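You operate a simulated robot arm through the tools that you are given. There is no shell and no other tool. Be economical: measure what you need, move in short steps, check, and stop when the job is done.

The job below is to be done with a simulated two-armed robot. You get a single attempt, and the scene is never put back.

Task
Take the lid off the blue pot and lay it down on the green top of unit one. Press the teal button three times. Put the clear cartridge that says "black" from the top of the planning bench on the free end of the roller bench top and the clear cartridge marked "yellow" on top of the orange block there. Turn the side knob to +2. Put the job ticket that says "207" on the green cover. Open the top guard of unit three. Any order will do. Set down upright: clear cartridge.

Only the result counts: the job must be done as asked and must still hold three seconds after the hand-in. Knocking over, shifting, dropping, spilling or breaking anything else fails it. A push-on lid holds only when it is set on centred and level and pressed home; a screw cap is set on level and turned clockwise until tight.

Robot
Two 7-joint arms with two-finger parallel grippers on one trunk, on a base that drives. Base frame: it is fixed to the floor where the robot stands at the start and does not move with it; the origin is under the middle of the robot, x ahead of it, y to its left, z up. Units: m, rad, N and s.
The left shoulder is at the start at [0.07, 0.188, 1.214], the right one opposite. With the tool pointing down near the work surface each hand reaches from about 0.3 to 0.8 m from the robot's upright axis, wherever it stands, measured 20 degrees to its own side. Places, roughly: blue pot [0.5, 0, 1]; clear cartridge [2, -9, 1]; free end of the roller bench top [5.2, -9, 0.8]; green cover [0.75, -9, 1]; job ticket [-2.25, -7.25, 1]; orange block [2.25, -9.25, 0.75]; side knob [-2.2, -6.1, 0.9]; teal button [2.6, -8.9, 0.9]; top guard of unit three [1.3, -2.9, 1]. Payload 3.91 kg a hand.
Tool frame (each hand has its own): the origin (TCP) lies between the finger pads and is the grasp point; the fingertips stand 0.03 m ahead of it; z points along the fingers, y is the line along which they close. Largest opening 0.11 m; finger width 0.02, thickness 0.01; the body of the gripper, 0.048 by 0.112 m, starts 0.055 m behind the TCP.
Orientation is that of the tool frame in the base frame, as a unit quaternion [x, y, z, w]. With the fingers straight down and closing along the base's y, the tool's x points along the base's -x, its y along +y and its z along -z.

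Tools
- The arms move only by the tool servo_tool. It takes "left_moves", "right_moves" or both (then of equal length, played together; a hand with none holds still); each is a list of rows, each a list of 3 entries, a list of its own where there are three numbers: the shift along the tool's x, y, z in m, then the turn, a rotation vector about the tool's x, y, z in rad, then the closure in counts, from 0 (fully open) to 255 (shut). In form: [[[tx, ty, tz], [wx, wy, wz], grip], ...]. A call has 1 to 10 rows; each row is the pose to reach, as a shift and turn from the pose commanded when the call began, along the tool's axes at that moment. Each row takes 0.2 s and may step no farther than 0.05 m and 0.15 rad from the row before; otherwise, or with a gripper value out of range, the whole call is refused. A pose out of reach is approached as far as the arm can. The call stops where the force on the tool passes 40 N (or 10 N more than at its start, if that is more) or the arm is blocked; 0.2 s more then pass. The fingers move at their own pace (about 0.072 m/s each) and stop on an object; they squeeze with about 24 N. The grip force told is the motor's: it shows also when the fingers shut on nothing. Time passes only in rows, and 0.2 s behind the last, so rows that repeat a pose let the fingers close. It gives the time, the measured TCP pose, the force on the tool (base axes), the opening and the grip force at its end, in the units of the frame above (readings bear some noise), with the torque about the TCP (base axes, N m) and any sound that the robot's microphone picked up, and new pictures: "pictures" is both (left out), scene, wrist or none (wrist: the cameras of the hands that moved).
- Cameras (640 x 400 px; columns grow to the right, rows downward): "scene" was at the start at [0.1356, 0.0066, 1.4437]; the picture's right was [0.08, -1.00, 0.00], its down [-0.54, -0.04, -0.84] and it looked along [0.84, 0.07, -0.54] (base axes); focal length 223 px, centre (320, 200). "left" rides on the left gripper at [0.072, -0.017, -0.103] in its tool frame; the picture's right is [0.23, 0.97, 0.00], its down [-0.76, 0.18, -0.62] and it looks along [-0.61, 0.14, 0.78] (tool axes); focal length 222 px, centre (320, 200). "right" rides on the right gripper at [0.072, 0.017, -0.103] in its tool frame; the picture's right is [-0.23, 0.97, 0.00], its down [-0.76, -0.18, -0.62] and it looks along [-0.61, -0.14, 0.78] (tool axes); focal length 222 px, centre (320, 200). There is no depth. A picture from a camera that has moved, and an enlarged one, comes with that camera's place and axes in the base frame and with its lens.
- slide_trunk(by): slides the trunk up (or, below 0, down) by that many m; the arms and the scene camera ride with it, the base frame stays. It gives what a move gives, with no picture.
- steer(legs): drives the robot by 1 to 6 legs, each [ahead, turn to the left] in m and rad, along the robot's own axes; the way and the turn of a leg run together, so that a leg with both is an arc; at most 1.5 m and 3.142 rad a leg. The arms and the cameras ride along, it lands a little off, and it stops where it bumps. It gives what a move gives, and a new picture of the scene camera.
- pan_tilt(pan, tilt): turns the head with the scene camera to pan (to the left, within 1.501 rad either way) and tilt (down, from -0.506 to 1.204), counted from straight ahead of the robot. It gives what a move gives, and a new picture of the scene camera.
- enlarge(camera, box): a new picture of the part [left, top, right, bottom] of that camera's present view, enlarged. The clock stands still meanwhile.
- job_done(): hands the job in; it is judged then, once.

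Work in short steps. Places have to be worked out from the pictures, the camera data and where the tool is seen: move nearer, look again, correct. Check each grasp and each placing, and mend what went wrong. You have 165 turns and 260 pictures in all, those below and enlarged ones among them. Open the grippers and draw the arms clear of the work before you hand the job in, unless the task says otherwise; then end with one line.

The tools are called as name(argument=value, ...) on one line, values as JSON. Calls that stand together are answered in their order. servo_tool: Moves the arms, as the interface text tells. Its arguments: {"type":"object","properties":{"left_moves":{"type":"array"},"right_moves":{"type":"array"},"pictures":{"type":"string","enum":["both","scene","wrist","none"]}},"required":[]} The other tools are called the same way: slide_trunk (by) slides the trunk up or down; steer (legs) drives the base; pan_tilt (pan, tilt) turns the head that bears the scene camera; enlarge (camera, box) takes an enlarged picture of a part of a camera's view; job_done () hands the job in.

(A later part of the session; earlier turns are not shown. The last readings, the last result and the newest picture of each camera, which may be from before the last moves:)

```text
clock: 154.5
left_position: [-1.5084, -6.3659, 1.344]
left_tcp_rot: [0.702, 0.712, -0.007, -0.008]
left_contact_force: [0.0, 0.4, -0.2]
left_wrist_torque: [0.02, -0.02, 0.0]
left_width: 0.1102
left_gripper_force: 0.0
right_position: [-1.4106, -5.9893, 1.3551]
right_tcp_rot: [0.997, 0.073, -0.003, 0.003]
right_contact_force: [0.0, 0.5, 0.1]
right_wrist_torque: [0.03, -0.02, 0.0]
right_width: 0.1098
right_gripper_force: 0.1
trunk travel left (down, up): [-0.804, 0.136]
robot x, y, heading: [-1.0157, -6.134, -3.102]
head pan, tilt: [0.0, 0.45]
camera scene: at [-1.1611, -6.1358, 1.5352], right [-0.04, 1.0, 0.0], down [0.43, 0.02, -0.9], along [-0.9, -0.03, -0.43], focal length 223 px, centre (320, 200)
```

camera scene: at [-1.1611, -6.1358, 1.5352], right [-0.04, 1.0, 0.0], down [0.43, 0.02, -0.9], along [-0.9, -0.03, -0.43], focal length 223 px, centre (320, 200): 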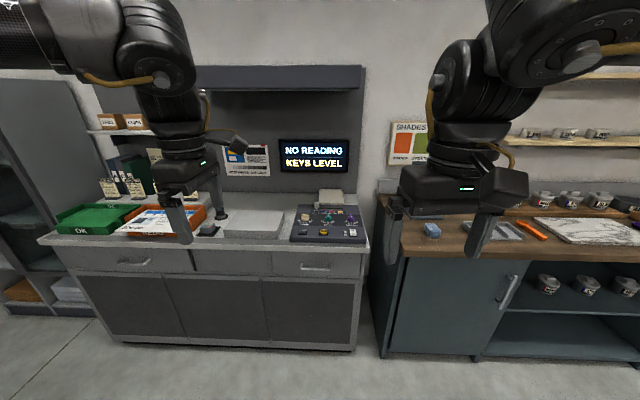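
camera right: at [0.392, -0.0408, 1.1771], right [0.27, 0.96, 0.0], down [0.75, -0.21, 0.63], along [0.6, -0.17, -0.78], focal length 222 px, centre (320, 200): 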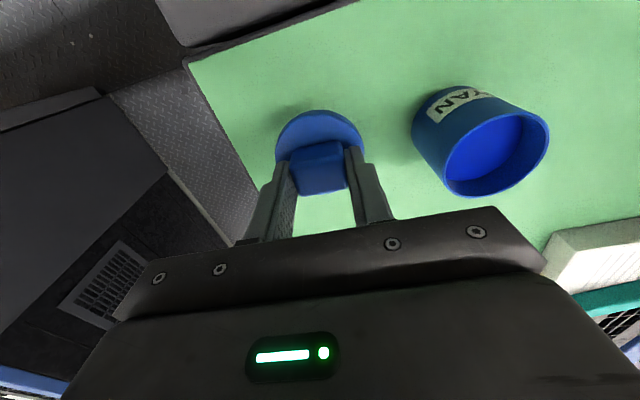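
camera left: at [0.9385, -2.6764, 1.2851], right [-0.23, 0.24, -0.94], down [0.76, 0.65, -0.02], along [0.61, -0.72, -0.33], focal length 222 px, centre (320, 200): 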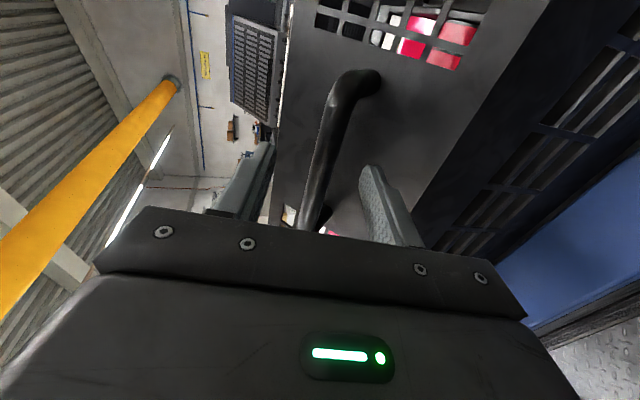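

enlarge(camera="scene", box=[280, 180, 380, 250])

enlarge(camera="scene", box=[40, 130, 280, 270])

```text
5.71 times, centred on (330, 215) of scene
camera zoom: at [-1.1611, -6.1358, 1.5352], right [-0.04, 1.0, 0.0], down [0.43, 0.02, -0.9], along [-0.9, -0.03, -0.43], focal length 1273 px, centre (263, 114)
```

zoom: 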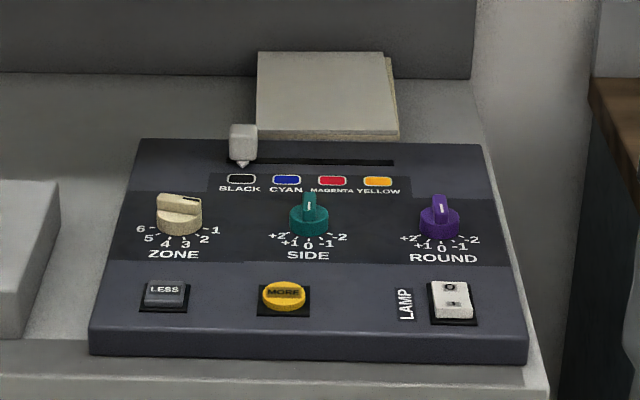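

```text
2.67 times, centred on (160, 200) of scene
camera zoom: at [-1.1611, -6.1358, 1.5352], right [-0.04, 1.0, 0.0], down [0.43, 0.02, -0.9], along [-0.9, -0.03, -0.43], focal length 594 px, centre (747, 200)
```

zoom: 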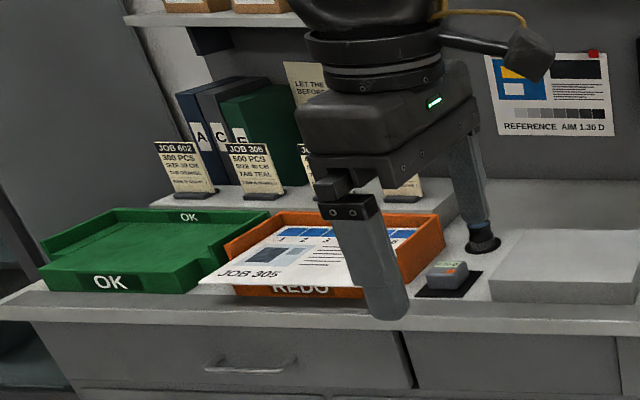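

The SIDE knob (teal) is at about (−2.155, −6.128); pointer near 0, +2 is 60° clockwise. I shift the robot left and nearer so that the knob is before the right arm.

steer(legs=[[0, 0.4], [0.5, 0], [0, -0.4]])

pan_tilt(pan=-0.3, tilt=0.75)

```text
clock: 159.8
left_position: [-1.9567, -6.5742, 1.3432]
left_tcp_rot: [0.704, 0.71, -0.006, -0.009]
left_contact_force: [-0.3, -0.4, -0.4]
left_wrist_torque: [0.0, 0.03, 0.0]
left_width: 0.1097
left_gripper_force: 0.0
right_position: [-1.8575, -6.1975, 1.3554]
right_tcp_rot: [0.998, 0.069, -0.002, 0.002]
right_contact_force: [0.4, -0.1, 0.1]
right_wrist_torque: [0.02, 0.04, 0.03]
right_width: 0.1099
right_gripper_force: 0.1
trunk travel left (down, up): [-0.804, 0.136]
robot x, y, heading: [-1.4623, -6.34, -3.113]
head pan, tilt: [0.0, 0.45]
camera scene: at [-1.6083, -6.3462, 1.5352], right [-0.04, 1.0, 0.0], down [0.43, 0.02, -0.9], along [-0.9, -0.03, -0.43], focal length 223 px, centre (320, 200)
```

scene: 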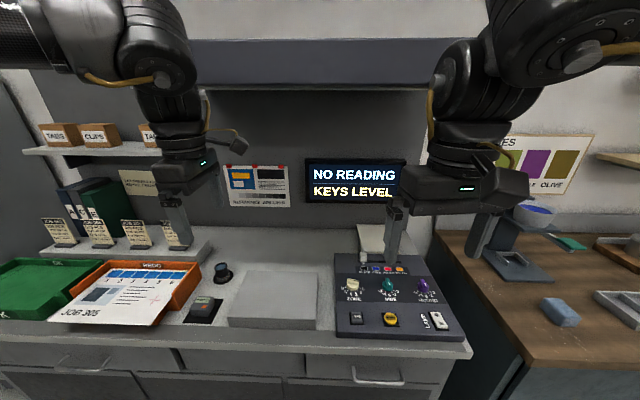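

```text
clock: 160.7
left_position: [-1.9564, -6.5717, 1.3425]
left_tcp_rot: [0.704, 0.711, -0.006, -0.007]
left_contact_force: [-0.2, -0.1, 0.1]
left_wrist_torque: [0.0, 0.0, -0.03]
left_width: 0.1099
left_gripper_force: 0.0
right_position: [-1.858, -6.1961, 1.3541]
right_tcp_rot: [0.998, 0.07, -0.002, 0.002]
right_contact_force: [0.0, -0.2, 0.0]
right_wrist_torque: [-0.03, 0.02, 0.0]
right_width: 0.1102
right_gripper_force: 0.0
trunk travel left (down, up): [-0.804, 0.136]
robot x, y, heading: [-1.4624, -6.3353, -3.107]
head pan, tilt: [-0.3, 0.75]
camera scene: at [-1.5973, -6.319, 1.5087], right [0.26, 0.97, 0.0], down [0.66, -0.18, -0.73], along [-0.71, 0.19, -0.68], focal length 223 px, centre (320, 200)
```

scene: 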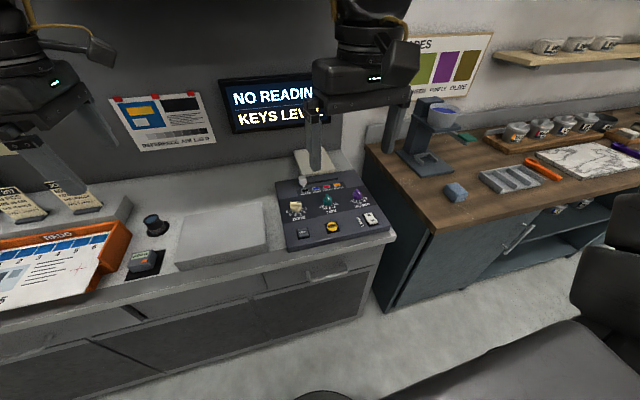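

enlarge(camera="scene", box=[270, 165, 390, 250])

enlarge(camera="right", box=[0, 0, 640, 400])

```text
4.71 times, centred on (330, 208) of scene
camera zoom: at [-1.5973, -6.319, 1.5087], right [0.26, 0.97, 0.0], down [0.66, -0.18, -0.73], along [-0.71, 0.19, -0.68], focal length 1048 px, centre (273, 165)
```

zoom: 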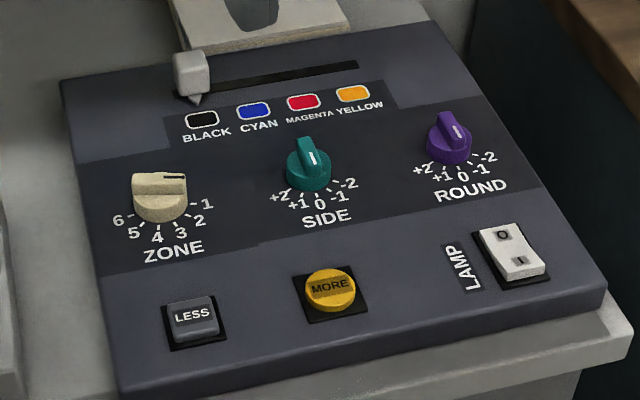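

```text
1.00 times, centred on (320, 200) of right (not enlarged: the box is as wide or as high as the picture)
camera zoom: at [-1.7832, -6.2031, 1.4579], right [-0.09, -1.0, 0.01], down [-0.78, 0.07, 0.63], along [-0.62, 0.05, -0.78], focal length 222 px, centre (320, 200)
```

zoom: 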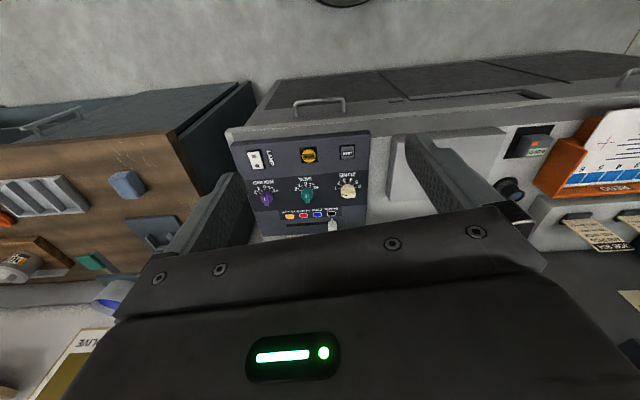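

Pointer is at 0. The height is uncertain, so I move the right hand nearer above the panel to triangulate better.

servo_tool(right_moves=[[[-0.04, -0.016, 0], [0, 0, 0], 0], [[-0.08, -0.032, 0], [0, 0, 0], 0], [[-0.12, -0.048, 0], [0, 0, 0], 0], [[-0.16, -0.064, 0.03], [0, 0, 0], 0], [[-0.19, -0.08, 0.06], [0, 0, 0], 0], [[-0.21, -0.085, 0.1], [0, 0, 0], 0], [[-0.21, -0.085, 0.13], [0, 0, 0], 0]], pictures="wrist")

enlarge(camera="scene", box=[270, 165, 390, 250])

```text
refused: row 4 steps farther than a row can; nothing moved
```

```text
4.71 times, centred on (330, 208) of scene
camera zoom: at [-1.5973, -6.319, 1.5087], right [0.26, 0.97, 0.0], down [0.66, -0.18, -0.73], along [-0.71, 0.19, -0.68], focal length 1048 px, centre (273, 165)
```

zoom: 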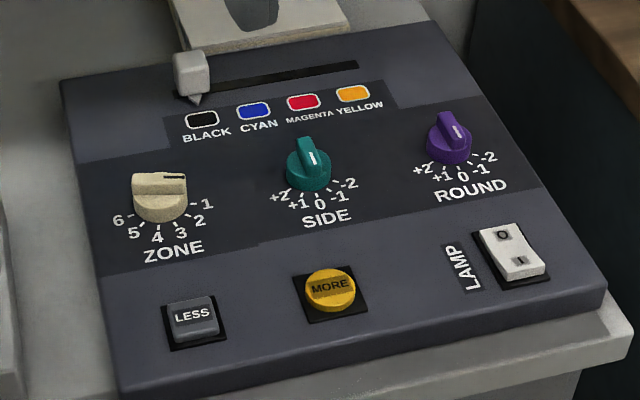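

A row was too long; I resend with shorter steps.

servo_tool(right_moves=[[[-0.04, -0.016, 0], [0, 0, 0], 0], [[-0.08, -0.032, 0], [0, 0, 0], 0], [[-0.12, -0.048, 0], [0, 0, 0], 0], [[-0.15, -0.06, 0.02], [0, 0, 0], 0], [[-0.18, -0.072, 0.045], [0, 0, 0], 0], [[-0.21, -0.085, 0.07], [0, 0, 0], 0], [[-0.21, -0.085, 0.11], [0, 0, 0], 0], [[-0.21, -0.085, 0.13], [0, 0, 0], 0]], pictures="wrist")

```text
clock: 162.4
left_position: [-1.9559, -6.5709, 1.343]
left_tcp_rot: [0.704, 0.71, -0.006, -0.008]
left_contact_force: [-1.3, -0.3, 0.2]
left_wrist_torque: [0.0, 0.0, 0.03]
left_width: 0.11
left_gripper_force: 0.0
right_position: [-2.0785, -6.1417, 1.2253]
right_tcp_rot: [0.998, 0.07, -0.002, 0.003]
right_contact_force: [-0.1, 0.4, 0.5]
right_wrist_torque: [-0.01, 0.01, -0.02]
right_width: 0.1099
right_gripper_force: 0.1
trunk travel left (down, up): [-0.804, 0.136]
robot x, y, heading: [-1.463, -6.3384, -3.112]
head pan, tilt: [-0.3, 0.75]
camera right: at [-2.0035, -6.1491, 1.3284], right [-0.09, -1.0, 0.01], down [-0.78, 0.07, 0.63], along [-0.62, 0.05, -0.78], focal length 222 px, centre (320, 200)
```

right: 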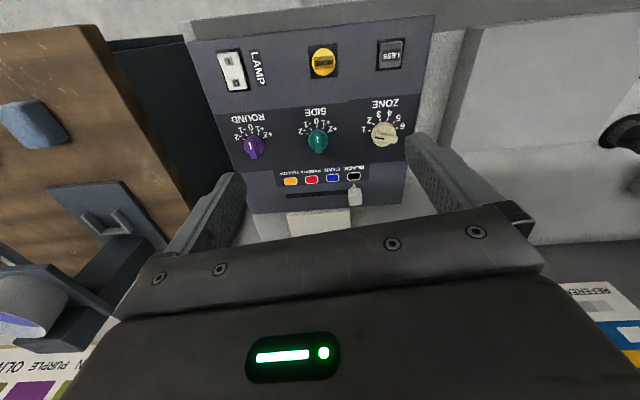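

Knob top ≈ (−2.156, −6.137, 0.977). I move above it, align the closing direction with y, and stop at z≈1.05.

servo_tool(right_moves=[[[-0.03, -0.005, 0.02], [0, 0, 0.07], 116], [[-0.06, -0.01, 0.05], [0, 0, 0.14], 116], [[-0.0762, -0.0155, 0.09], [0, 0, 0.14], 116], [[-0.0762, -0.0155, 0.13], [0, 0, 0.14], 116], [[-0.0762, -0.0155, 0.165], [0, 0, 0.14], 116], [[-0.0762, -0.0155, 0.165], [0, 0, 0.14], 116]], pictures="wrist")

enlarge(camera="right", box=[240, 80, 400, 220])

enlarge(camera="scene", box=[280, 150, 380, 230])

```text
clock: 163.8
left_position: [-1.9566, -6.5723, 1.3438]
left_tcp_rot: [0.705, 0.709, -0.007, -0.008]
left_contact_force: [0.1, 0.2, 0.6]
left_wrist_torque: [0.0, 0.0, -0.02]
left_width: 0.1099
left_gripper_force: 0.1
right_position: [-2.1564, -6.1388, 1.0607]
right_tcp_rot: [1.0, 0.0, -0.003, 0.003]
right_contact_force: [0.0, -0.6, -0.5]
right_wrist_torque: [0.01, 0.02, 0.01]
right_width: 0.06
right_gripper_force: 0.0
trunk travel left (down, up): [-0.804, 0.136]
robot x, y, heading: [-1.4606, -6.3409, -3.103]
head pan, tilt: [-0.3, 0.75]
camera right: at [-2.0828, -6.1572, 1.1642], right [-0.23, -0.97, 0.01], down [-0.76, 0.18, 0.63], along [-0.61, 0.14, -0.78], focal length 222 px, centre (320, 200)
```

right: 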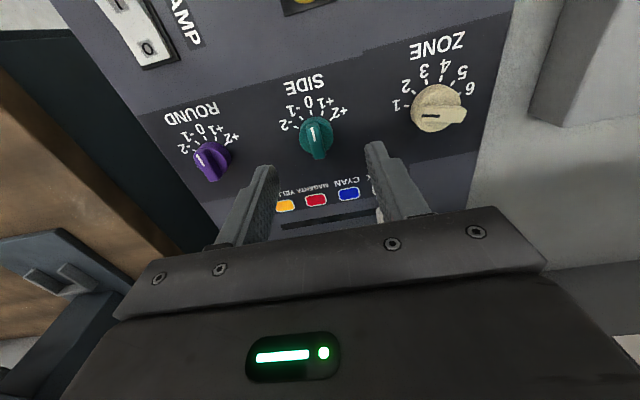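

```text
2.86 times, centred on (320, 150) of right
camera zoom: at [-2.0828, -6.1572, 1.1642], right [-0.23, -0.97, 0.01], down [-0.76, 0.18, 0.63], along [-0.61, 0.14, -0.78], focal length 635 px, centre (320, 343)
```

zoom: 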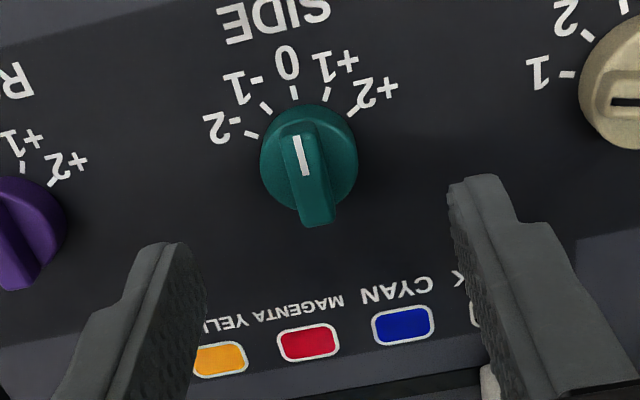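

```text
5.00 times, centred on (330, 190) of scene
camera zoom: at [-1.5965, -6.3203, 1.5087], right [0.26, 0.96, 0.0], down [0.66, -0.18, -0.73], along [-0.71, 0.19, -0.68], focal length 1114 px, centre (270, 250)
```

zoom: 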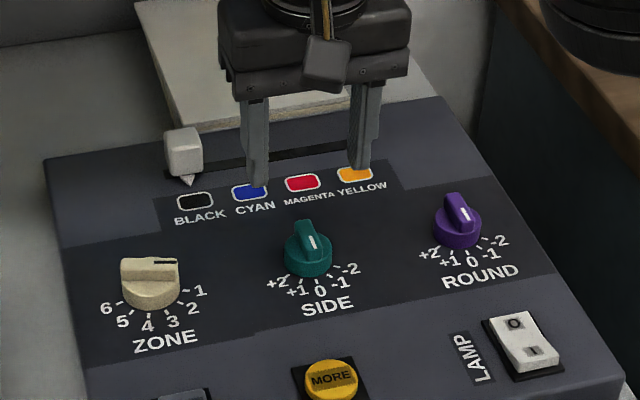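

The pointer is at 0 and the knob is nicely between the fingers. I descend to tip height ≈0.96 and close on the ridge.

servo_tool(right_moves=[[[-0.003, -0.004, 0.03], [0, 0, 0], 116], [[-0.003, -0.004, 0.055], [0, 0, 0], 116], [[-0.003, -0.004, 0.068], [0, 0, 0], 116], [[-0.003, -0.004, 0.068], [0, 0, 0], 255], [[-0.003, -0.004, 0.068], [0, 0, 0], 255], [[-0.003, -0.004, 0.068], [0, 0, 0], 255]], pictures="wrist")

enlarge(camera="scene", box=[290, 160, 370, 220])

```text
clock: 165.2
left_position: [-1.9559, -6.5723, 1.343]
left_tcp_rot: [0.704, 0.71, -0.007, -0.008]
left_contact_force: [0.0, 0.4, -0.2]
left_wrist_torque: [-0.03, 0.01, 0.0]
left_width: 0.1103
left_gripper_force: 0.1
right_position: [-2.16, -6.1338, 0.9917]
right_tcp_rot: [1.0, 0.0, -0.003, 0.002]
right_contact_force: [-0.1, 1.0, 0.0]
right_wrist_torque: [0.0, -0.02, 0.0]
right_width: 0.0
right_gripper_force: 23.9
trunk travel left (down, up): [-0.804, 0.136]
robot x, y, heading: [-1.4588, -6.3408, -3.111]
head pan, tilt: [-0.3, 0.75]
camera right: at [-2.0863, -6.1519, 1.0953], right [-0.23, -0.97, 0.01], down [-0.76, 0.18, 0.63], along [-0.61, 0.14, -0.78], focal length 222 px, centre (320, 200)
```

right: 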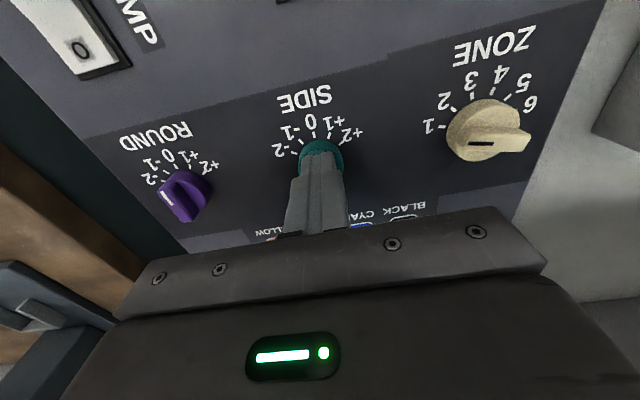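

```text
6.67 times, centred on (330, 190) of scene
camera zoom: at [-1.597, -6.3198, 1.5087], right [0.26, 0.96, 0.0], down [0.66, -0.18, -0.73], along [-0.71, 0.19, -0.68], focal length 1485 px, centre (253, 267)
```

zoom: 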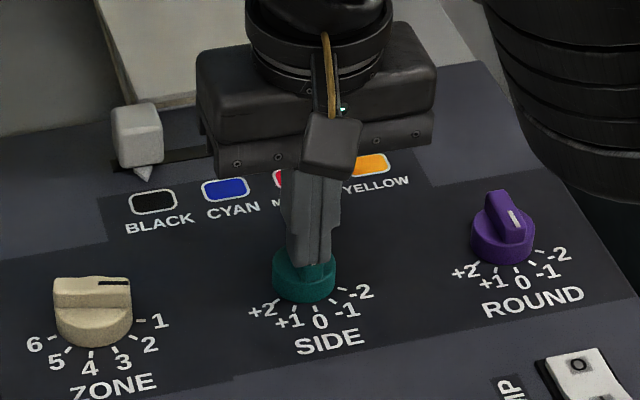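

The fingers shut just above the knob: it is lower, ≈0.955. I reopen, shift 6 mm forward and go 15 mm lower, then close.

servo_tool(right_moves=[[[0, 0, 0], [0, 0, 0], 116], [[-0.003, 0, 0], [0, 0, 0], 116], [[-0.006, -0.001, 0.0], [0, 0, 0], 116], [[-0.006, -0.001, 0.008], [0, 0, 0], 116], [[-0.006, -0.001, 0.016], [0, 0, 0], 116], [[-0.006, -0.001, 0.016], [0, 0, 0], 255], [[-0.006, -0.001, 0.016], [0, 0, 0], 255], [[-0.006, -0.001, 0.016], [0, 0, 0], 255]], pictures="wrist")

enlarge(camera="scene", box=[290, 160, 370, 220])

```text
clock: 167.1
left_position: [-1.9568, -6.5708, 1.343]
left_tcp_rot: [0.704, 0.71, -0.006, -0.007]
left_contact_force: [-0.5, -0.1, -0.3]
left_wrist_torque: [-0.01, 0.0, -0.02]
left_width: 0.1099
left_gripper_force: 0.0
right_position: [-2.1656, -6.1317, 0.9757]
right_tcp_rot: [1.0, -0.001, -0.003, 0.003]
right_contact_force: [-0.9, 4.8, 1.9]
right_wrist_torque: [0.35, 0.15, -0.07]
right_width: 0.013
right_gripper_force: 44.8
trunk travel left (down, up): [-0.804, 0.136]
robot x, y, heading: [-1.4632, -6.3391, -3.108]
head pan, tilt: [-0.3, 0.75]
camera right: at [-2.0921, -6.1496, 1.0795], right [-0.23, -0.97, 0.01], down [-0.76, 0.18, 0.63], along [-0.61, 0.14, -0.78], focal length 222 px, centre (320, 200)
```

right: 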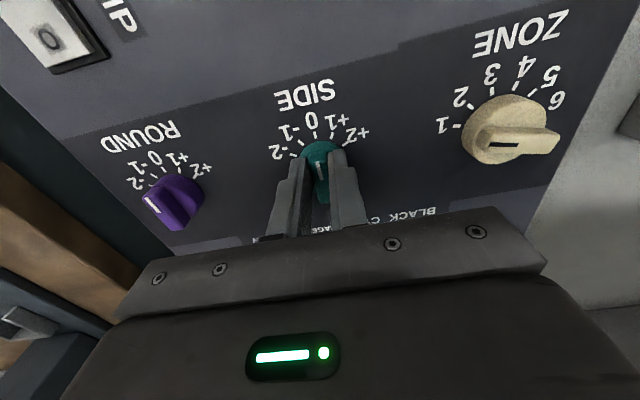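

```text
6.67 times, centred on (330, 190) of scene
camera zoom: at [-1.5972, -6.3188, 1.5087], right [0.26, 0.96, 0.0], down [0.66, -0.18, -0.73], along [-0.71, 0.19, -0.68], focal length 1485 px, centre (253, 267)
```

zoom: 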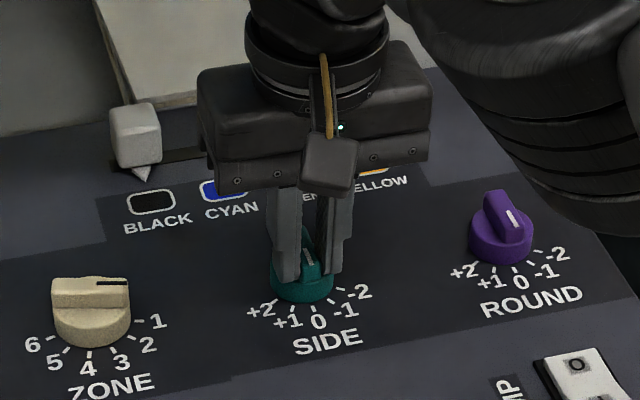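

Ridge held (13 mm). I turn clockwise (about tool +z) by 60°.

servo_tool(right_moves=[[[0, 0, 0], [0, 0, 0.13], 255], [[0, 0, 0], [0, 0, 0.26], 255], [[0, 0, 0], [0, 0, 0.39], 255], [[0, 0, 0], [0, 0, 0.52], 255], [[0, 0, 0], [0, 0, 0.65], 255], [[0, 0, 0], [0, 0, 0.78], 255], [[0, 0, 0], [0, 0, 0.91], 255], [[0, 0, 0], [0, 0, 1.04], 255]], pictures="wrist")

enlarge(camera="scene", box=[290, 160, 370, 220])

```text
clock: 168.8
left_position: [-1.9613, -6.5791, 1.3404]
left_tcp_rot: [0.704, 0.71, -0.005, -0.008]
left_contact_force: [0.3, 0.0, 0.1]
left_wrist_torque: [0.03, -0.01, -0.02]
left_width: 0.1099
left_gripper_force: 0.1
right_position: [-2.1703, -6.1391, 0.9761]
right_tcp_rot: [0.868, -0.496, 0.0, 0.003]
right_contact_force: [-19.9, -22.4, 2.8]
right_wrist_torque: [-0.75, 0.19, 0.2]
right_width: 0.0129
right_gripper_force: 45.2
trunk travel left (down, up): [-0.804, 0.136]
robot x, y, heading: [-1.4652, -6.3402, -3.102]
head pan, tilt: [-0.3, 0.75]
camera right: at [-2.1467, -6.2111, 1.0802], right [-0.95, -0.3, 0.01], down [-0.23, 0.75, 0.62], along [-0.19, 0.59, -0.78], focal length 222 px, centre (320, 200)
```

right: 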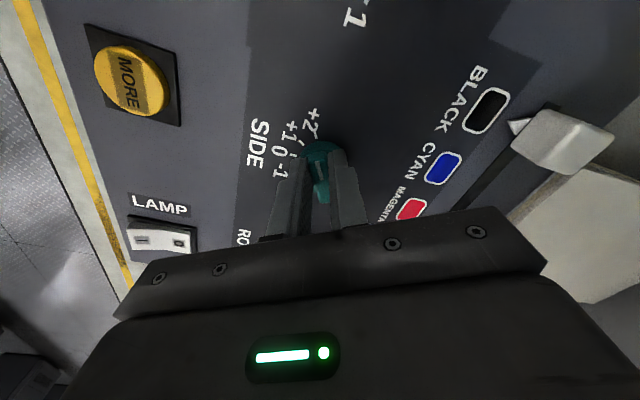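

```text
6.67 times, centred on (330, 190) of scene
camera zoom: at [-1.6024, -6.327, 1.5083], right [0.26, 0.97, 0.01], down [0.66, -0.17, -0.73], along [-0.7, 0.19, -0.68], focal length 1485 px, centre (253, 267)
```

zoom: 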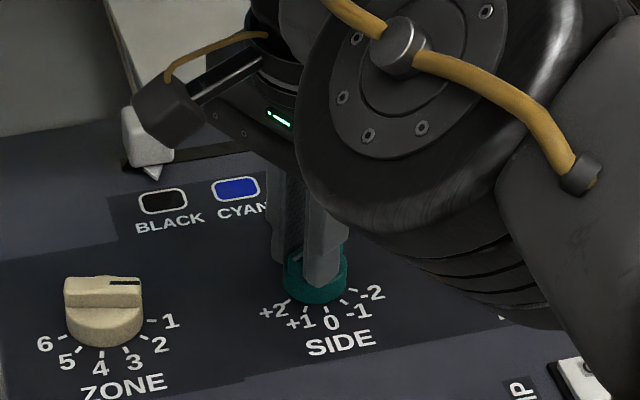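

enlarge(camera="right", box=[230, 80, 390, 220])

```text
2.86 times, centred on (310, 150) of right
camera zoom: at [-2.1467, -6.2111, 1.0802], right [-0.95, -0.3, 0.01], down [-0.23, 0.75, 0.62], along [-0.19, 0.59, -0.78], focal length 635 px, centre (349, 343)
```

zoom: 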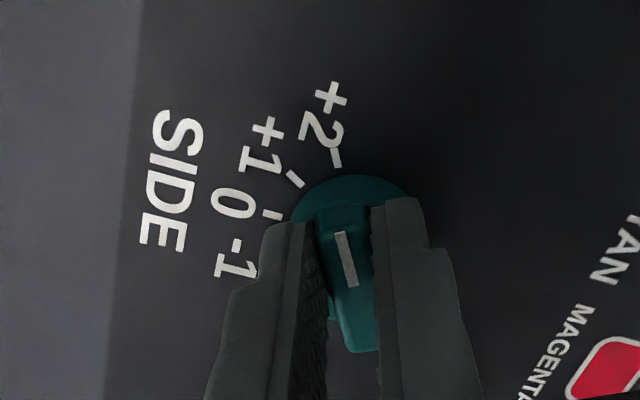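

The pointer lines up with +2. I open and lift, then check.

servo_tool(right_moves=[[[0, 0, 0], [0, 0, 0], 150], [[0, 0, 0], [0, 0, 0], 150], [[0, 0, 0], [0, 0, 0], 150], [[0, 0, -0.03], [0, 0, 0], 150], [[0, 0, -0.07], [0, 0, 0], 150], [[0, 0, -0.11], [0, 0, 0], 150]], pictures="none")

enlarge(camera="right", box=[230, 60, 390, 200])

enlarge(camera="scene", box=[290, 160, 370, 220])

```text
clock: 170.2
left_position: [-1.9548, -6.5735, 1.3442]
left_tcp_rot: [0.704, 0.71, -0.006, -0.008]
left_contact_force: [0.0, -0.2, -0.1]
left_wrist_torque: [0.04, 0.01, -0.01]
left_width: 0.1098
left_gripper_force: 0.1
right_position: [-2.1659, -6.1351, 1.0874]
right_tcp_rot: [0.868, -0.497, -0.002, 0.003]
right_contact_force: [-0.4, -0.6, 0.1]
right_wrist_torque: [0.02, 0.0, -0.02]
right_width: 0.0453
right_gripper_force: 0.1
trunk travel left (down, up): [-0.804, 0.136]
robot x, y, heading: [-1.4644, -6.3393, -3.11]
head pan, tilt: [-0.3, 0.75]
```

```text
2.86 times, centred on (310, 130) of right
camera zoom: at [-2.1427, -6.2077, 1.1915], right [-0.95, -0.3, 0.01], down [-0.23, 0.75, 0.62], along [-0.19, 0.59, -0.78], focal length 635 px, centre (349, 400)
```

zoom: 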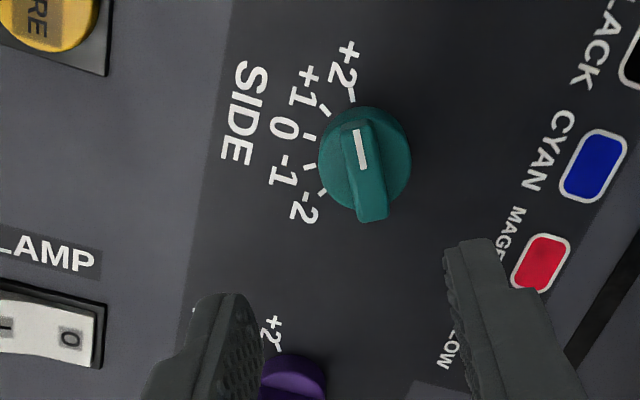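

```text
6.67 times, centred on (330, 190) of scene
camera zoom: at [-1.596, -6.3206, 1.5087], right [0.26, 0.97, 0.0], down [0.66, -0.18, -0.73], along [-0.71, 0.19, -0.68], focal length 1485 px, centre (253, 267)
```

zoom: 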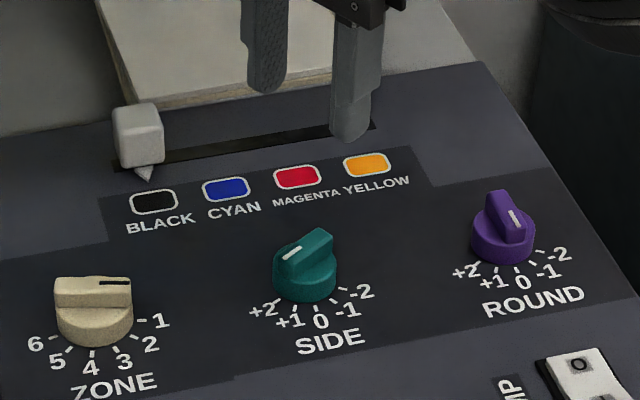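

SIDE is at +2. I raise and turn back the right hand, and retract it.

servo_tool(right_moves=[[[0, 0, -0.04], [0, 0, -0.1], 0], [[0, 0, -0.08], [0, 0, -0.22], 0], [[0, 0, -0.12], [0, 0, -0.34], 0], [[0.012, -0.02, -0.15], [0, 0, -0.46], 0], [[0.025, -0.044, -0.17], [0, 0, -0.58], 0], [[0.037, -0.064, -0.19], [0, 0, -0.7], 0], [[0.05, -0.087, -0.21], [0, 0, -0.82], 0], [[0.062, -0.108, -0.23], [0, 0, -0.94], 0], [[0.075, -0.13, -0.25], [0, 0, -1.05], 0]], pictures="none")

pan_tilt(pan=0.8, tilt=0.5)

```text
clock: 172.2
left_position: [-1.9538, -6.5726, 1.3433]
left_tcp_rot: [0.703, 0.711, -0.006, -0.008]
left_contact_force: [0.4, 0.3, -0.3]
left_wrist_torque: [-0.05, 0.02, 0.01]
left_width: 0.11
left_gripper_force: 0.1
right_position: [-2.013, -6.1305, 1.3374]
right_tcp_rot: [1.0, 0.006, -0.003, 0.004]
right_contact_force: [0.3, 0.2, -0.6]
right_wrist_torque: [0.0, 0.01, 0.01]
right_width: 0.1099
right_gripper_force: 0.0
right hand out of reach, approached as far as the arm can: row 3
trunk travel left (down, up): [-0.804, 0.136]
robot x, y, heading: [-1.4626, -6.3383, -3.107]
head pan, tilt: [-0.3, 0.75]
```

```text
clock: 173.6
left_position: [-1.9563, -6.5721, 1.3433]
left_tcp_rot: [0.704, 0.711, -0.007, -0.008]
left_contact_force: [-0.9, 0.3, 0.0]
left_wrist_torque: [0.02, 0.01, 0.01]
left_width: 0.11
left_gripper_force: 0.0
right_position: [-2.0154, -6.1315, 1.3361]
right_tcp_rot: [1.0, 0.005, -0.002, 0.004]
right_contact_force: [-0.1, -0.2, -0.6]
right_wrist_torque: [0.03, -0.01, -0.02]
right_width: 0.11
right_gripper_force: 0.1
trunk travel left (down, up): [-0.804, 0.136]
robot x, y, heading: [-1.4656, -6.3387, -3.106]
head pan, tilt: [0.799, 0.499]
camera scene: at [-1.5782, -6.4088, 1.5306], right [-0.74, 0.67, 0.0], down [0.32, 0.35, -0.88], along [-0.59, -0.65, -0.48], focal length 223 px, centre (320, 200)
```

scene: 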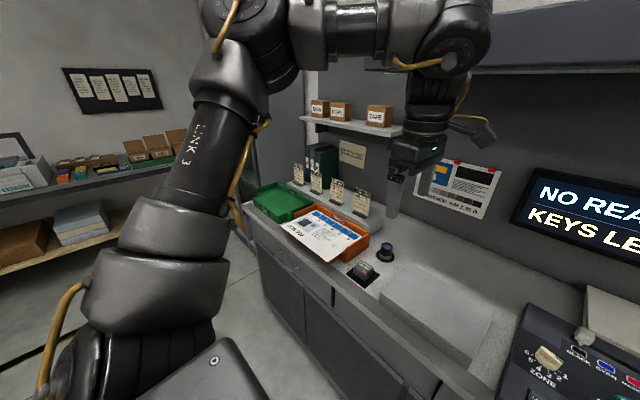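

enlarge(camera="scene", box=[270, 140, 400, 240])

```text
4.00 times, centred on (335, 190) of scene
camera zoom: at [-1.5782, -6.4088, 1.5306], right [-0.74, 0.67, 0.0], down [0.32, 0.35, -0.88], along [-0.59, -0.65, -0.48], focal length 891 px, centre (260, 240)
```

zoom: 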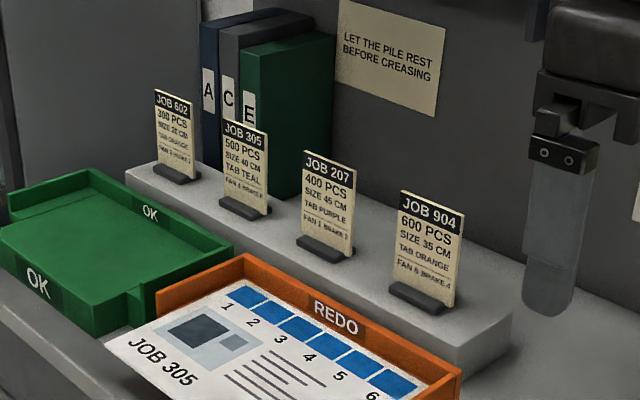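

JOB 207 is the third ticket. I move the robot ~0.55 m toward −y so the ticket faces the left arm (whose fingers already close along x).

steer(legs=[[0, 1.54], [0.52, 0], [0, -1.56]])

pan_tilt(pan=0.25, tilt=0.6)

```text
clock: 184.1
left_position: [-1.9508, -7.076, 1.3431]
left_tcp_rot: [0.707, 0.707, -0.006, -0.008]
left_contact_force: [0.3, 0.2, 0.2]
left_wrist_torque: [0.0, -0.01, 0.03]
left_width: 0.1099
left_gripper_force: 0.1
right_position: [-2.0069, -6.6348, 1.3357]
right_tcp_rot: [1.0, 0.0, -0.001, 0.002]
right_contact_force: [0.5, 0.2, -0.5]
right_wrist_torque: [0.0, -0.01, 0.01]
right_width: 0.1101
right_gripper_force: 0.0
trunk travel left (down, up): [-0.804, 0.136]
robot x, y, heading: [-1.4545, -6.846, -3.118]
head pan, tilt: [0.799, 0.499]
camera scene: at [-1.5722, -6.9164, 1.5306], right [-0.73, 0.68, 0.0], down [0.33, 0.35, -0.88], along [-0.6, -0.64, -0.48], focal length 223 px, centre (320, 200)
```

scene: 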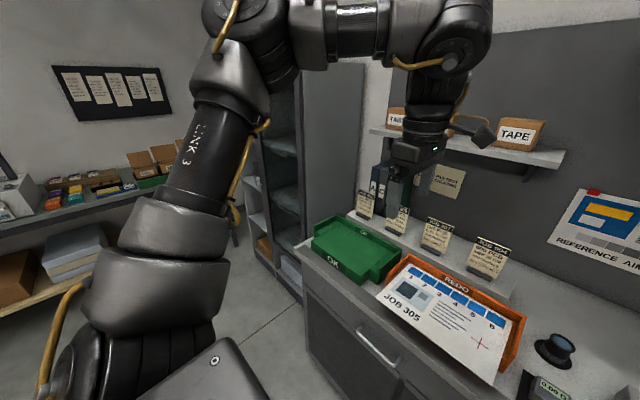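

```text
clock: 185.1
left_position: [-1.9526, -7.0762, 1.3426]
left_tcp_rot: [0.707, 0.707, -0.007, -0.008]
left_contact_force: [1.1, 0.1, -0.1]
left_wrist_torque: [-0.02, -0.06, -0.03]
left_width: 0.1101
left_gripper_force: 0.1
right_position: [-2.0073, -6.6343, 1.3356]
right_tcp_rot: [1.0, 0.0, -0.002, 0.003]
right_contact_force: [0.3, -0.9, 0.5]
right_wrist_torque: [0.02, 0.01, 0.01]
right_width: 0.1102
right_gripper_force: 0.0
trunk travel left (down, up): [-0.804, 0.136]
robot x, y, heading: [-1.455, -6.8453, -3.117]
head pan, tilt: [0.25, 0.6]
camera scene: at [-1.5954, -6.8731, 1.5216], right [-0.27, 0.96, 0.0], down [0.54, 0.15, -0.83], along [-0.79, -0.22, -0.56], focal length 223 px, centre (320, 200)
```

scene: 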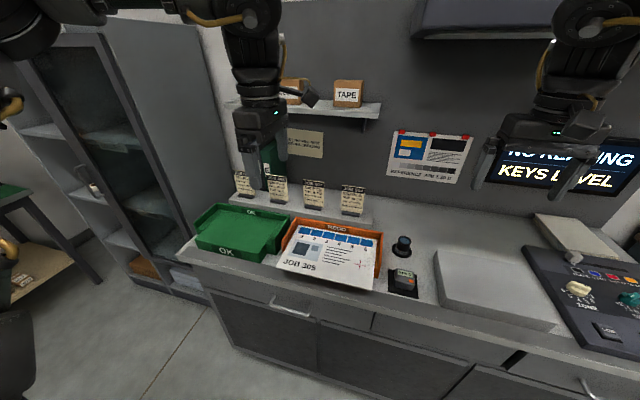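

enlarge(camera="scene", box=[220, 150, 400, 270])

enlarge(camera="left", box=[0, 0, 640, 400])

```text
3.33 times, centred on (310, 210) of scene
camera zoom: at [-1.5954, -6.8731, 1.5216], right [-0.27, 0.96, 0.0], down [0.54, 0.15, -0.83], along [-0.79, -0.22, -0.56], focal length 742 px, centre (353, 167)
```

zoom: 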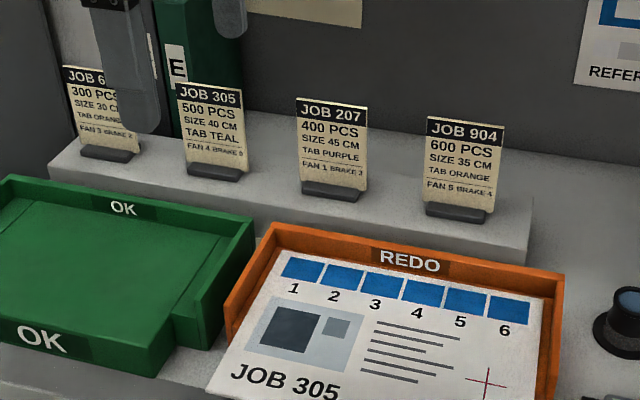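

```text
1.00 times, centred on (320, 200) of left (not enlarged: the box is as wide or as high as the picture)
camera zoom: at [-1.9683, -7.0051, 1.4465], right [0.97, 0.23, -0.02], down [0.19, -0.76, 0.62], along [0.12, -0.61, -0.79], focal length 222 px, centre (320, 200)
```

zoom: 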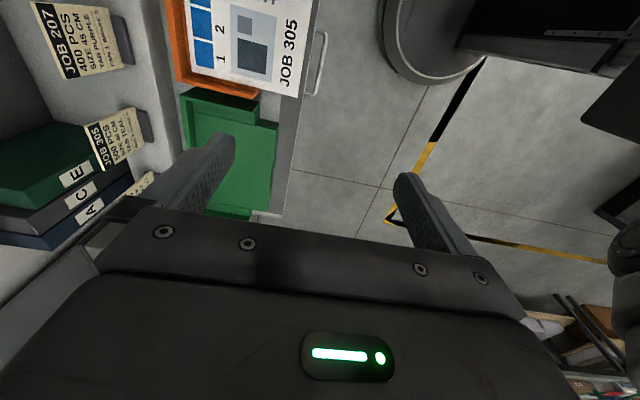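

Ticket 207: card top centre (−2.322, −7.10, 1.093), base on a block at z≈0.96. It's 0.87 m off, so I drive 0.15 m closer.

steer(legs=[[0.15, 0]])

```text
clock: 186.4
left_position: [-2.0378, -7.0741, 1.3559]
left_tcp_rot: [0.708, 0.706, -0.015, -0.015]
left_contact_force: [0.1, -0.1, 0.2]
left_wrist_torque: [0.02, -0.03, -0.01]
left_width: 0.11
left_gripper_force: 0.1
right_position: [-2.0855, -6.6301, 1.3343]
right_tcp_rot: [1.0, 0.005, 0.006, -0.01]
right_contact_force: [0.6, 0.3, -0.4]
right_wrist_torque: [0.01, -0.01, -0.01]
right_width: 0.11
right_gripper_force: 0.0
trunk travel left (down, up): [-0.804, 0.136]
robot x, y, heading: [-1.5681, -6.848, -3.127]
head pan, tilt: [0.25, 0.6]
stopped in leg 1: the robot was blocked; the commanded pose is now the measured one
camera scene: at [-1.6743, -6.8691, 1.5254], right [-0.26, 0.97, 0.0], down [0.53, 0.14, -0.84], along [-0.81, -0.21, -0.55], focal length 223 px, centre (320, 200)
```

scene: 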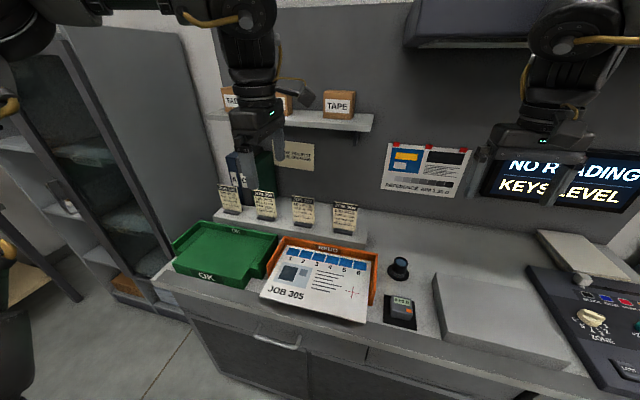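

The bench blocks the base and the ticket is beyond reach head-on. I'll come alongside the bench instead (facing −y), so the right arm reaches sideways.

steer(legs=[[-0.14, 0], [0, 1.55], [-0.4, 0], [0, -0.35], [0.45, 0], [0, 0.35]])

pan_tilt(pan=-1.2, tilt=0.6)

```text
clock: 187.7
left_position: [-1.9653, -7.0749, 1.3326]
left_tcp_rot: [0.71, 0.704, -0.002, -0.004]
left_contact_force: [1.3, 1.2, -0.4]
left_wrist_torque: [-0.05, 0.05, -0.01]
left_width: 0.11
left_gripper_force: 0.0
right_position: [-2.0119, -6.6303, 1.3114]
right_tcp_rot: [1.0, 0.006, 0.021, -0.01]
right_contact_force: [-0.8, -0.2, -0.5]
right_wrist_torque: [0.06, 0.05, -0.04]
right_width: 0.1098
right_gripper_force: 0.1
trunk travel left (down, up): [-0.804, 0.136]
robot x, y, heading: [-1.4401, -6.8478, -3.13]
head pan, tilt: [0.25, 0.6]
stopped in leg 1: the robot was blocked; the commanded pose is now the measured one
camera scene: at [-1.6268, -6.8717, 1.5196], right [-0.26, 0.97, -0.01], down [0.57, 0.15, -0.81], along [-0.78, -0.21, -0.59], focal length 223 px, centre (320, 200)
```

scene: 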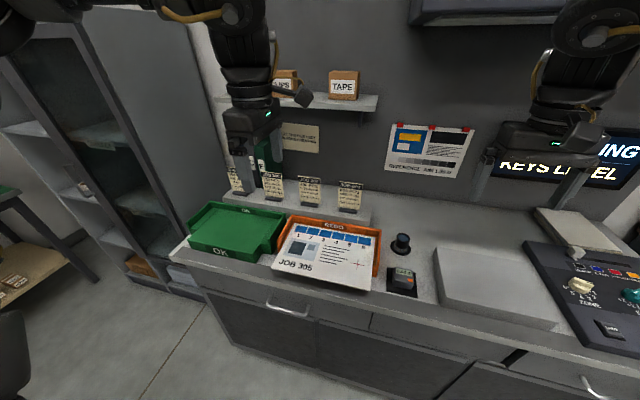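

```text
clock: 189.3
left_position: [-1.9047, -7.0775, 1.3517]
left_tcp_rot: [0.71, 0.703, -0.019, -0.019]
left_contact_force: [-1.5, -1.5, -0.3]
left_wrist_torque: [0.03, -0.1, -0.02]
left_width: 0.1101
left_gripper_force: 0.2
right_position: [-1.9531, -6.6301, 1.3333]
right_tcp_rot: [1.0, 0.009, -0.004, -0.009]
right_contact_force: [0.1, 0.3, -0.5]
right_wrist_torque: [-0.01, -0.08, -0.01]
right_width: 0.1098
right_gripper_force: 0.2
trunk travel left (down, up): [-0.804, 0.136]
robot x, y, heading: [-1.4386, -6.8483, -3.126]
head pan, tilt: [-1.201, 0.6]
camera scene: at [-1.5266, -6.7673, 1.5211], right [0.93, 0.38, 0.0], down [0.21, -0.52, -0.83], along [-0.31, 0.76, -0.56], focal length 223 px, centre (320, 200)
```

scene: 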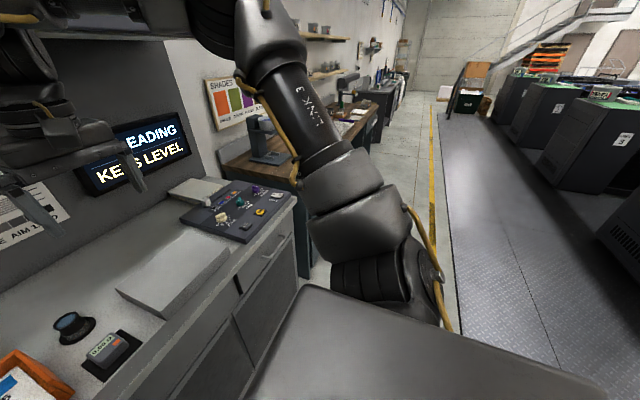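

The reverse was nearly completed. Continue with the turn, alone.

steer(legs=[[0, 1.55]])

```text
clock: 193.5
left_position: [-1.2179, -7.3318, 1.3462]
left_tcp_rot: [0.009, 1.0, -0.021, 0.0]
left_contact_force: [0.2, 0.0, 0.4]
left_wrist_torque: [0.01, 0.01, -0.01]
left_width: 0.1101
left_gripper_force: 0.1
right_position: [-1.6644, -7.3748, 1.327]
right_tcp_rot: [0.707, 0.707, -0.004, -0.01]
right_contact_force: [-0.2, -0.1, -0.3]
right_wrist_torque: [-0.02, -0.01, 0.01]
right_width: 0.1099
right_gripper_force: 0.0
trunk travel left (down, up): [-0.804, 0.136]
robot x, y, heading: [-1.4389, -6.847, -1.571]
head pan, tilt: [-1.201, 0.6]
camera scene: at [-1.5263, -6.9307, 1.5215], right [-0.36, 0.93, 0.0], down [0.53, 0.2, -0.82], along [-0.77, -0.3, -0.57], focal length 223 px, centre (320, 200)
```

scene: 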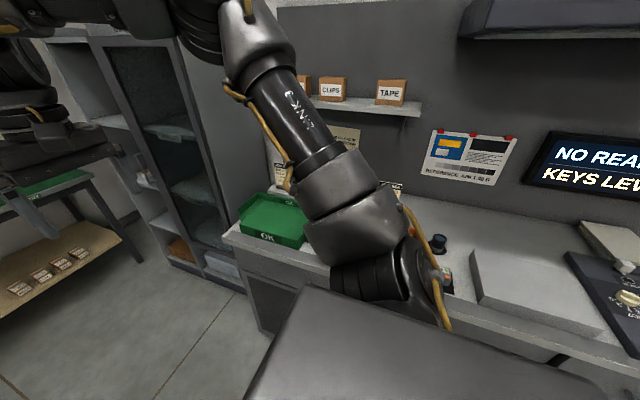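

Now the S-shaped shift toward the bench.

steer(legs=[[-0.4, 0], [0, -0.35], [0.45, 0], [0, 0.35]])

```text
clock: 200.4
left_position: [-1.3659, -7.3616, 1.3473]
left_tcp_rot: [0.004, 1.0, -0.021, -0.001]
left_contact_force: [-0.7, -0.6, -0.3]
left_wrist_torque: [-0.01, 0.01, 0.0]
left_width: 0.1101
left_gripper_force: 0.1
right_position: [-1.8106, -7.4072, 1.3272]
right_tcp_rot: [0.702, 0.712, -0.004, -0.009]
right_contact_force: [1.1, -0.3, 0.0]
right_wrist_torque: [-0.02, 0.02, -0.02]
right_width: 0.1099
right_gripper_force: 0.1
trunk travel left (down, up): [-0.804, 0.136]
robot x, y, heading: [-1.5922, -6.8793, -1.555]
head pan, tilt: [-1.201, 0.6]
camera scene: at [-1.6781, -6.9619, 1.5215], right [-0.37, 0.93, 0.0], down [0.53, 0.21, -0.82], along [-0.76, -0.31, -0.57], focal length 223 px, centre (320, 200)
```

scene: 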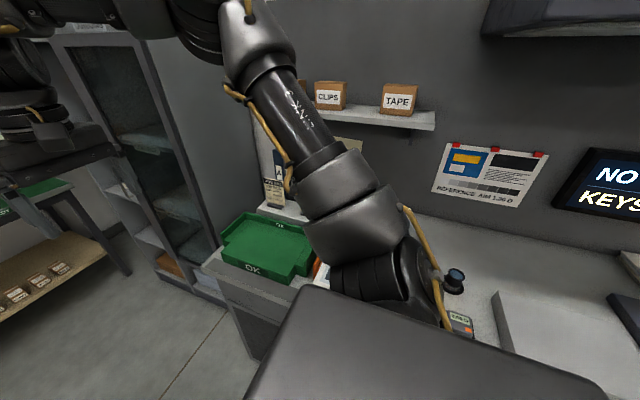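

Now swing the right hand sideways toward the tickets, at height.

servo_tool(right_moves=[[[0.024, -0.039, 0], [0, 0, 0], 0], [[0.048, -0.078, 0], [0, 0, 0], 0], [[0.072, -0.118, 0], [0, 0, 0], 0], [[0.096, -0.157, 0], [0, 0, 0], 0], [[0.12, -0.196, 0], [0, 0, 0], 0], [[0.144, -0.236, 0], [0, 0, 0], 0], [[0.167, -0.275, 0], [0, 0, 0], 0], [[0.19, -0.314, 0], [0, 0, 0], 0]], pictures="both")

```text
clock: 202.2
left_position: [-1.3654, -7.3596, 1.3463]
left_tcp_rot: [0.003, 1.0, -0.021, 0.0]
left_contact_force: [-0.9, -0.1, 0.2]
left_wrist_torque: [0.0, 0.02, 0.02]
left_width: 0.1101
left_gripper_force: 0.1
right_position: [-2.0159, -7.2625, 1.307]
right_tcp_rot: [0.702, 0.712, -0.005, -0.01]
right_contact_force: [-0.1, 0.2, 0.4]
right_wrist_torque: [-0.03, 0.0, -0.02]
right_width: 0.11
right_gripper_force: 0.1
right hand out of reach, approached as far as the arm can: row 6, 7, 8
trunk travel left (down, up): [-0.804, 0.136]
robot x, y, heading: [-1.592, -6.8765, -1.551]
head pan, tilt: [-1.201, 0.6]
camera scene: at [-1.6773, -6.9619, 1.5215], right [-0.37, 0.93, 0.0], down [0.52, 0.21, -0.82], along [-0.76, -0.31, -0.57], focal length 223 px, centre (320, 200)
camera right: at [-1.9981, -7.1907, 1.4105], right [0.98, -0.21, -0.02], down [-0.16, -0.77, 0.62], along [-0.15, -0.6, -0.78], focal length 222 px, centre (320, 200)
```

scene: 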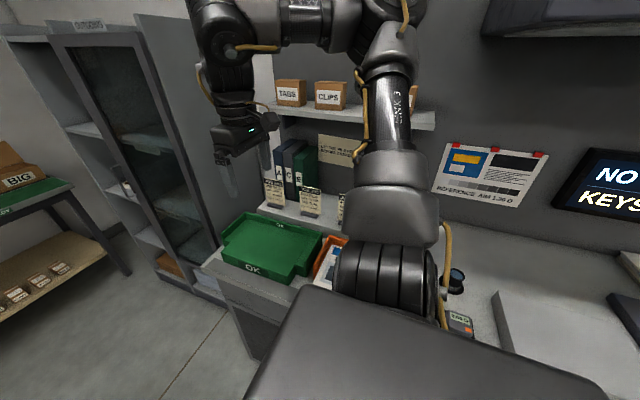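
right: 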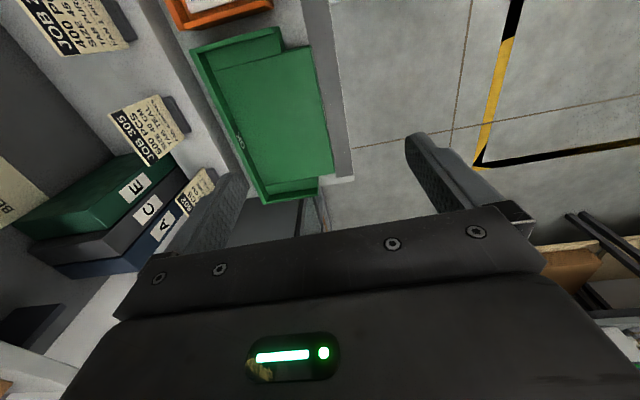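

That wrist yaw direction binds. The gripper is symmetric, so I'll turn the right tool by +180° (the easy direction) while swinging outward. First +80°.

servo_tool(right_moves=[[[0, 0, -0.02], [0, 0, 0.14], 0], [[0, 0, -0.03], [0, 0, 0.28], 0], [[0, 0, -0.03], [0, 0, 0.42], 0], [[0, 0, -0.03], [0, 0, 0.56], 0], [[0, 0, -0.03], [0, 0, 0.7], 0], [[0, 0, -0.03], [0, 0, 0.84], 0], [[0, 0, -0.03], [0, 0, 0.98], 0], [[0, 0, -0.03], [0, 0, 1.12], 0], [[0, 0, -0.03], [0, 0, 1.26], 0], [[0, 0, -0.03], [0, 0, 1.4], 0]], pictures="none")

```text
clock: 204.4
left_position: [-1.363, -7.3594, 1.3463]
left_tcp_rot: [0.003, 1.0, -0.021, 0.001]
left_contact_force: [0.7, 0.8, 0.4]
left_wrist_torque: [-0.02, 0.0, 0.02]
left_width: 0.1099
left_gripper_force: 0.0
right_position: [-1.9999, -7.303, 1.3441]
right_tcp_rot: [0.915, 0.404, -0.004, -0.005]
right_contact_force: [0.1, 0.3, -0.5]
right_wrist_torque: [0.02, -0.01, 0.02]
right_width: 0.1102
right_gripper_force: 0.0
right hand out of reach, approached as far as the arm can: row 1, 2, 3, 4, 5, 6, 7, 8, 9, 10
trunk travel left (down, up): [-0.804, 0.136]
robot x, y, heading: [-1.5894, -6.8793, -1.559]
head pan, tilt: [-1.201, 0.6]
```

It rotates, slowly at this height. I continue rotating with the hand a bit lower.

servo_tool(right_moves=[[[0, 0, 0.01], [0, 0, 0.13], 0], [[0, 0, 0.02], [0, 0, 0.26], 0], [[0, 0, 0.03], [0, 0, 0.39], 0], [[0, 0, 0.03], [0, 0, 0.52], 0], [[0, 0, 0.03], [0, 0, 0.65], 0], [[0, 0, 0.03], [0, 0, 0.78], 0], [[0, 0, 0.03], [0, 0, 0.91], 0], [[0, 0, 0.03], [0, 0, 1.04], 0], [[0, 0, 0.03], [0, 0, 1.17], 0], [[0, 0, 0.03], [0, 0, 1.3], 0]], pictures="none")

```text
clock: 206.6
left_position: [-1.3631, -7.3609, 1.3462]
left_tcp_rot: [0.004, 1.0, -0.021, 0.0]
left_contact_force: [-0.9, -0.3, -0.3]
left_wrist_torque: [0.0, 0.03, 0.0]
left_width: 0.1102
left_gripper_force: 0.1
right_position: [-2.0543, -7.3949, 1.3051]
right_tcp_rot: [0.962, 0.274, 0.007, 0.017]
right_contact_force: [-1.2, -0.7, 0.2]
right_wrist_torque: [0.0, -0.02, -0.01]
right_width: 0.1103
right_gripper_force: 0.0
right hand out of reach, approached as far as the arm can: row 1, 2, 3, 4, 5, 6, 7, 8, 9, 10
trunk travel left (down, up): [-0.804, 0.136]
robot x, y, heading: [-1.5909, -6.8792, -1.558]
head pan, tilt: [-1.201, 0.6]
```

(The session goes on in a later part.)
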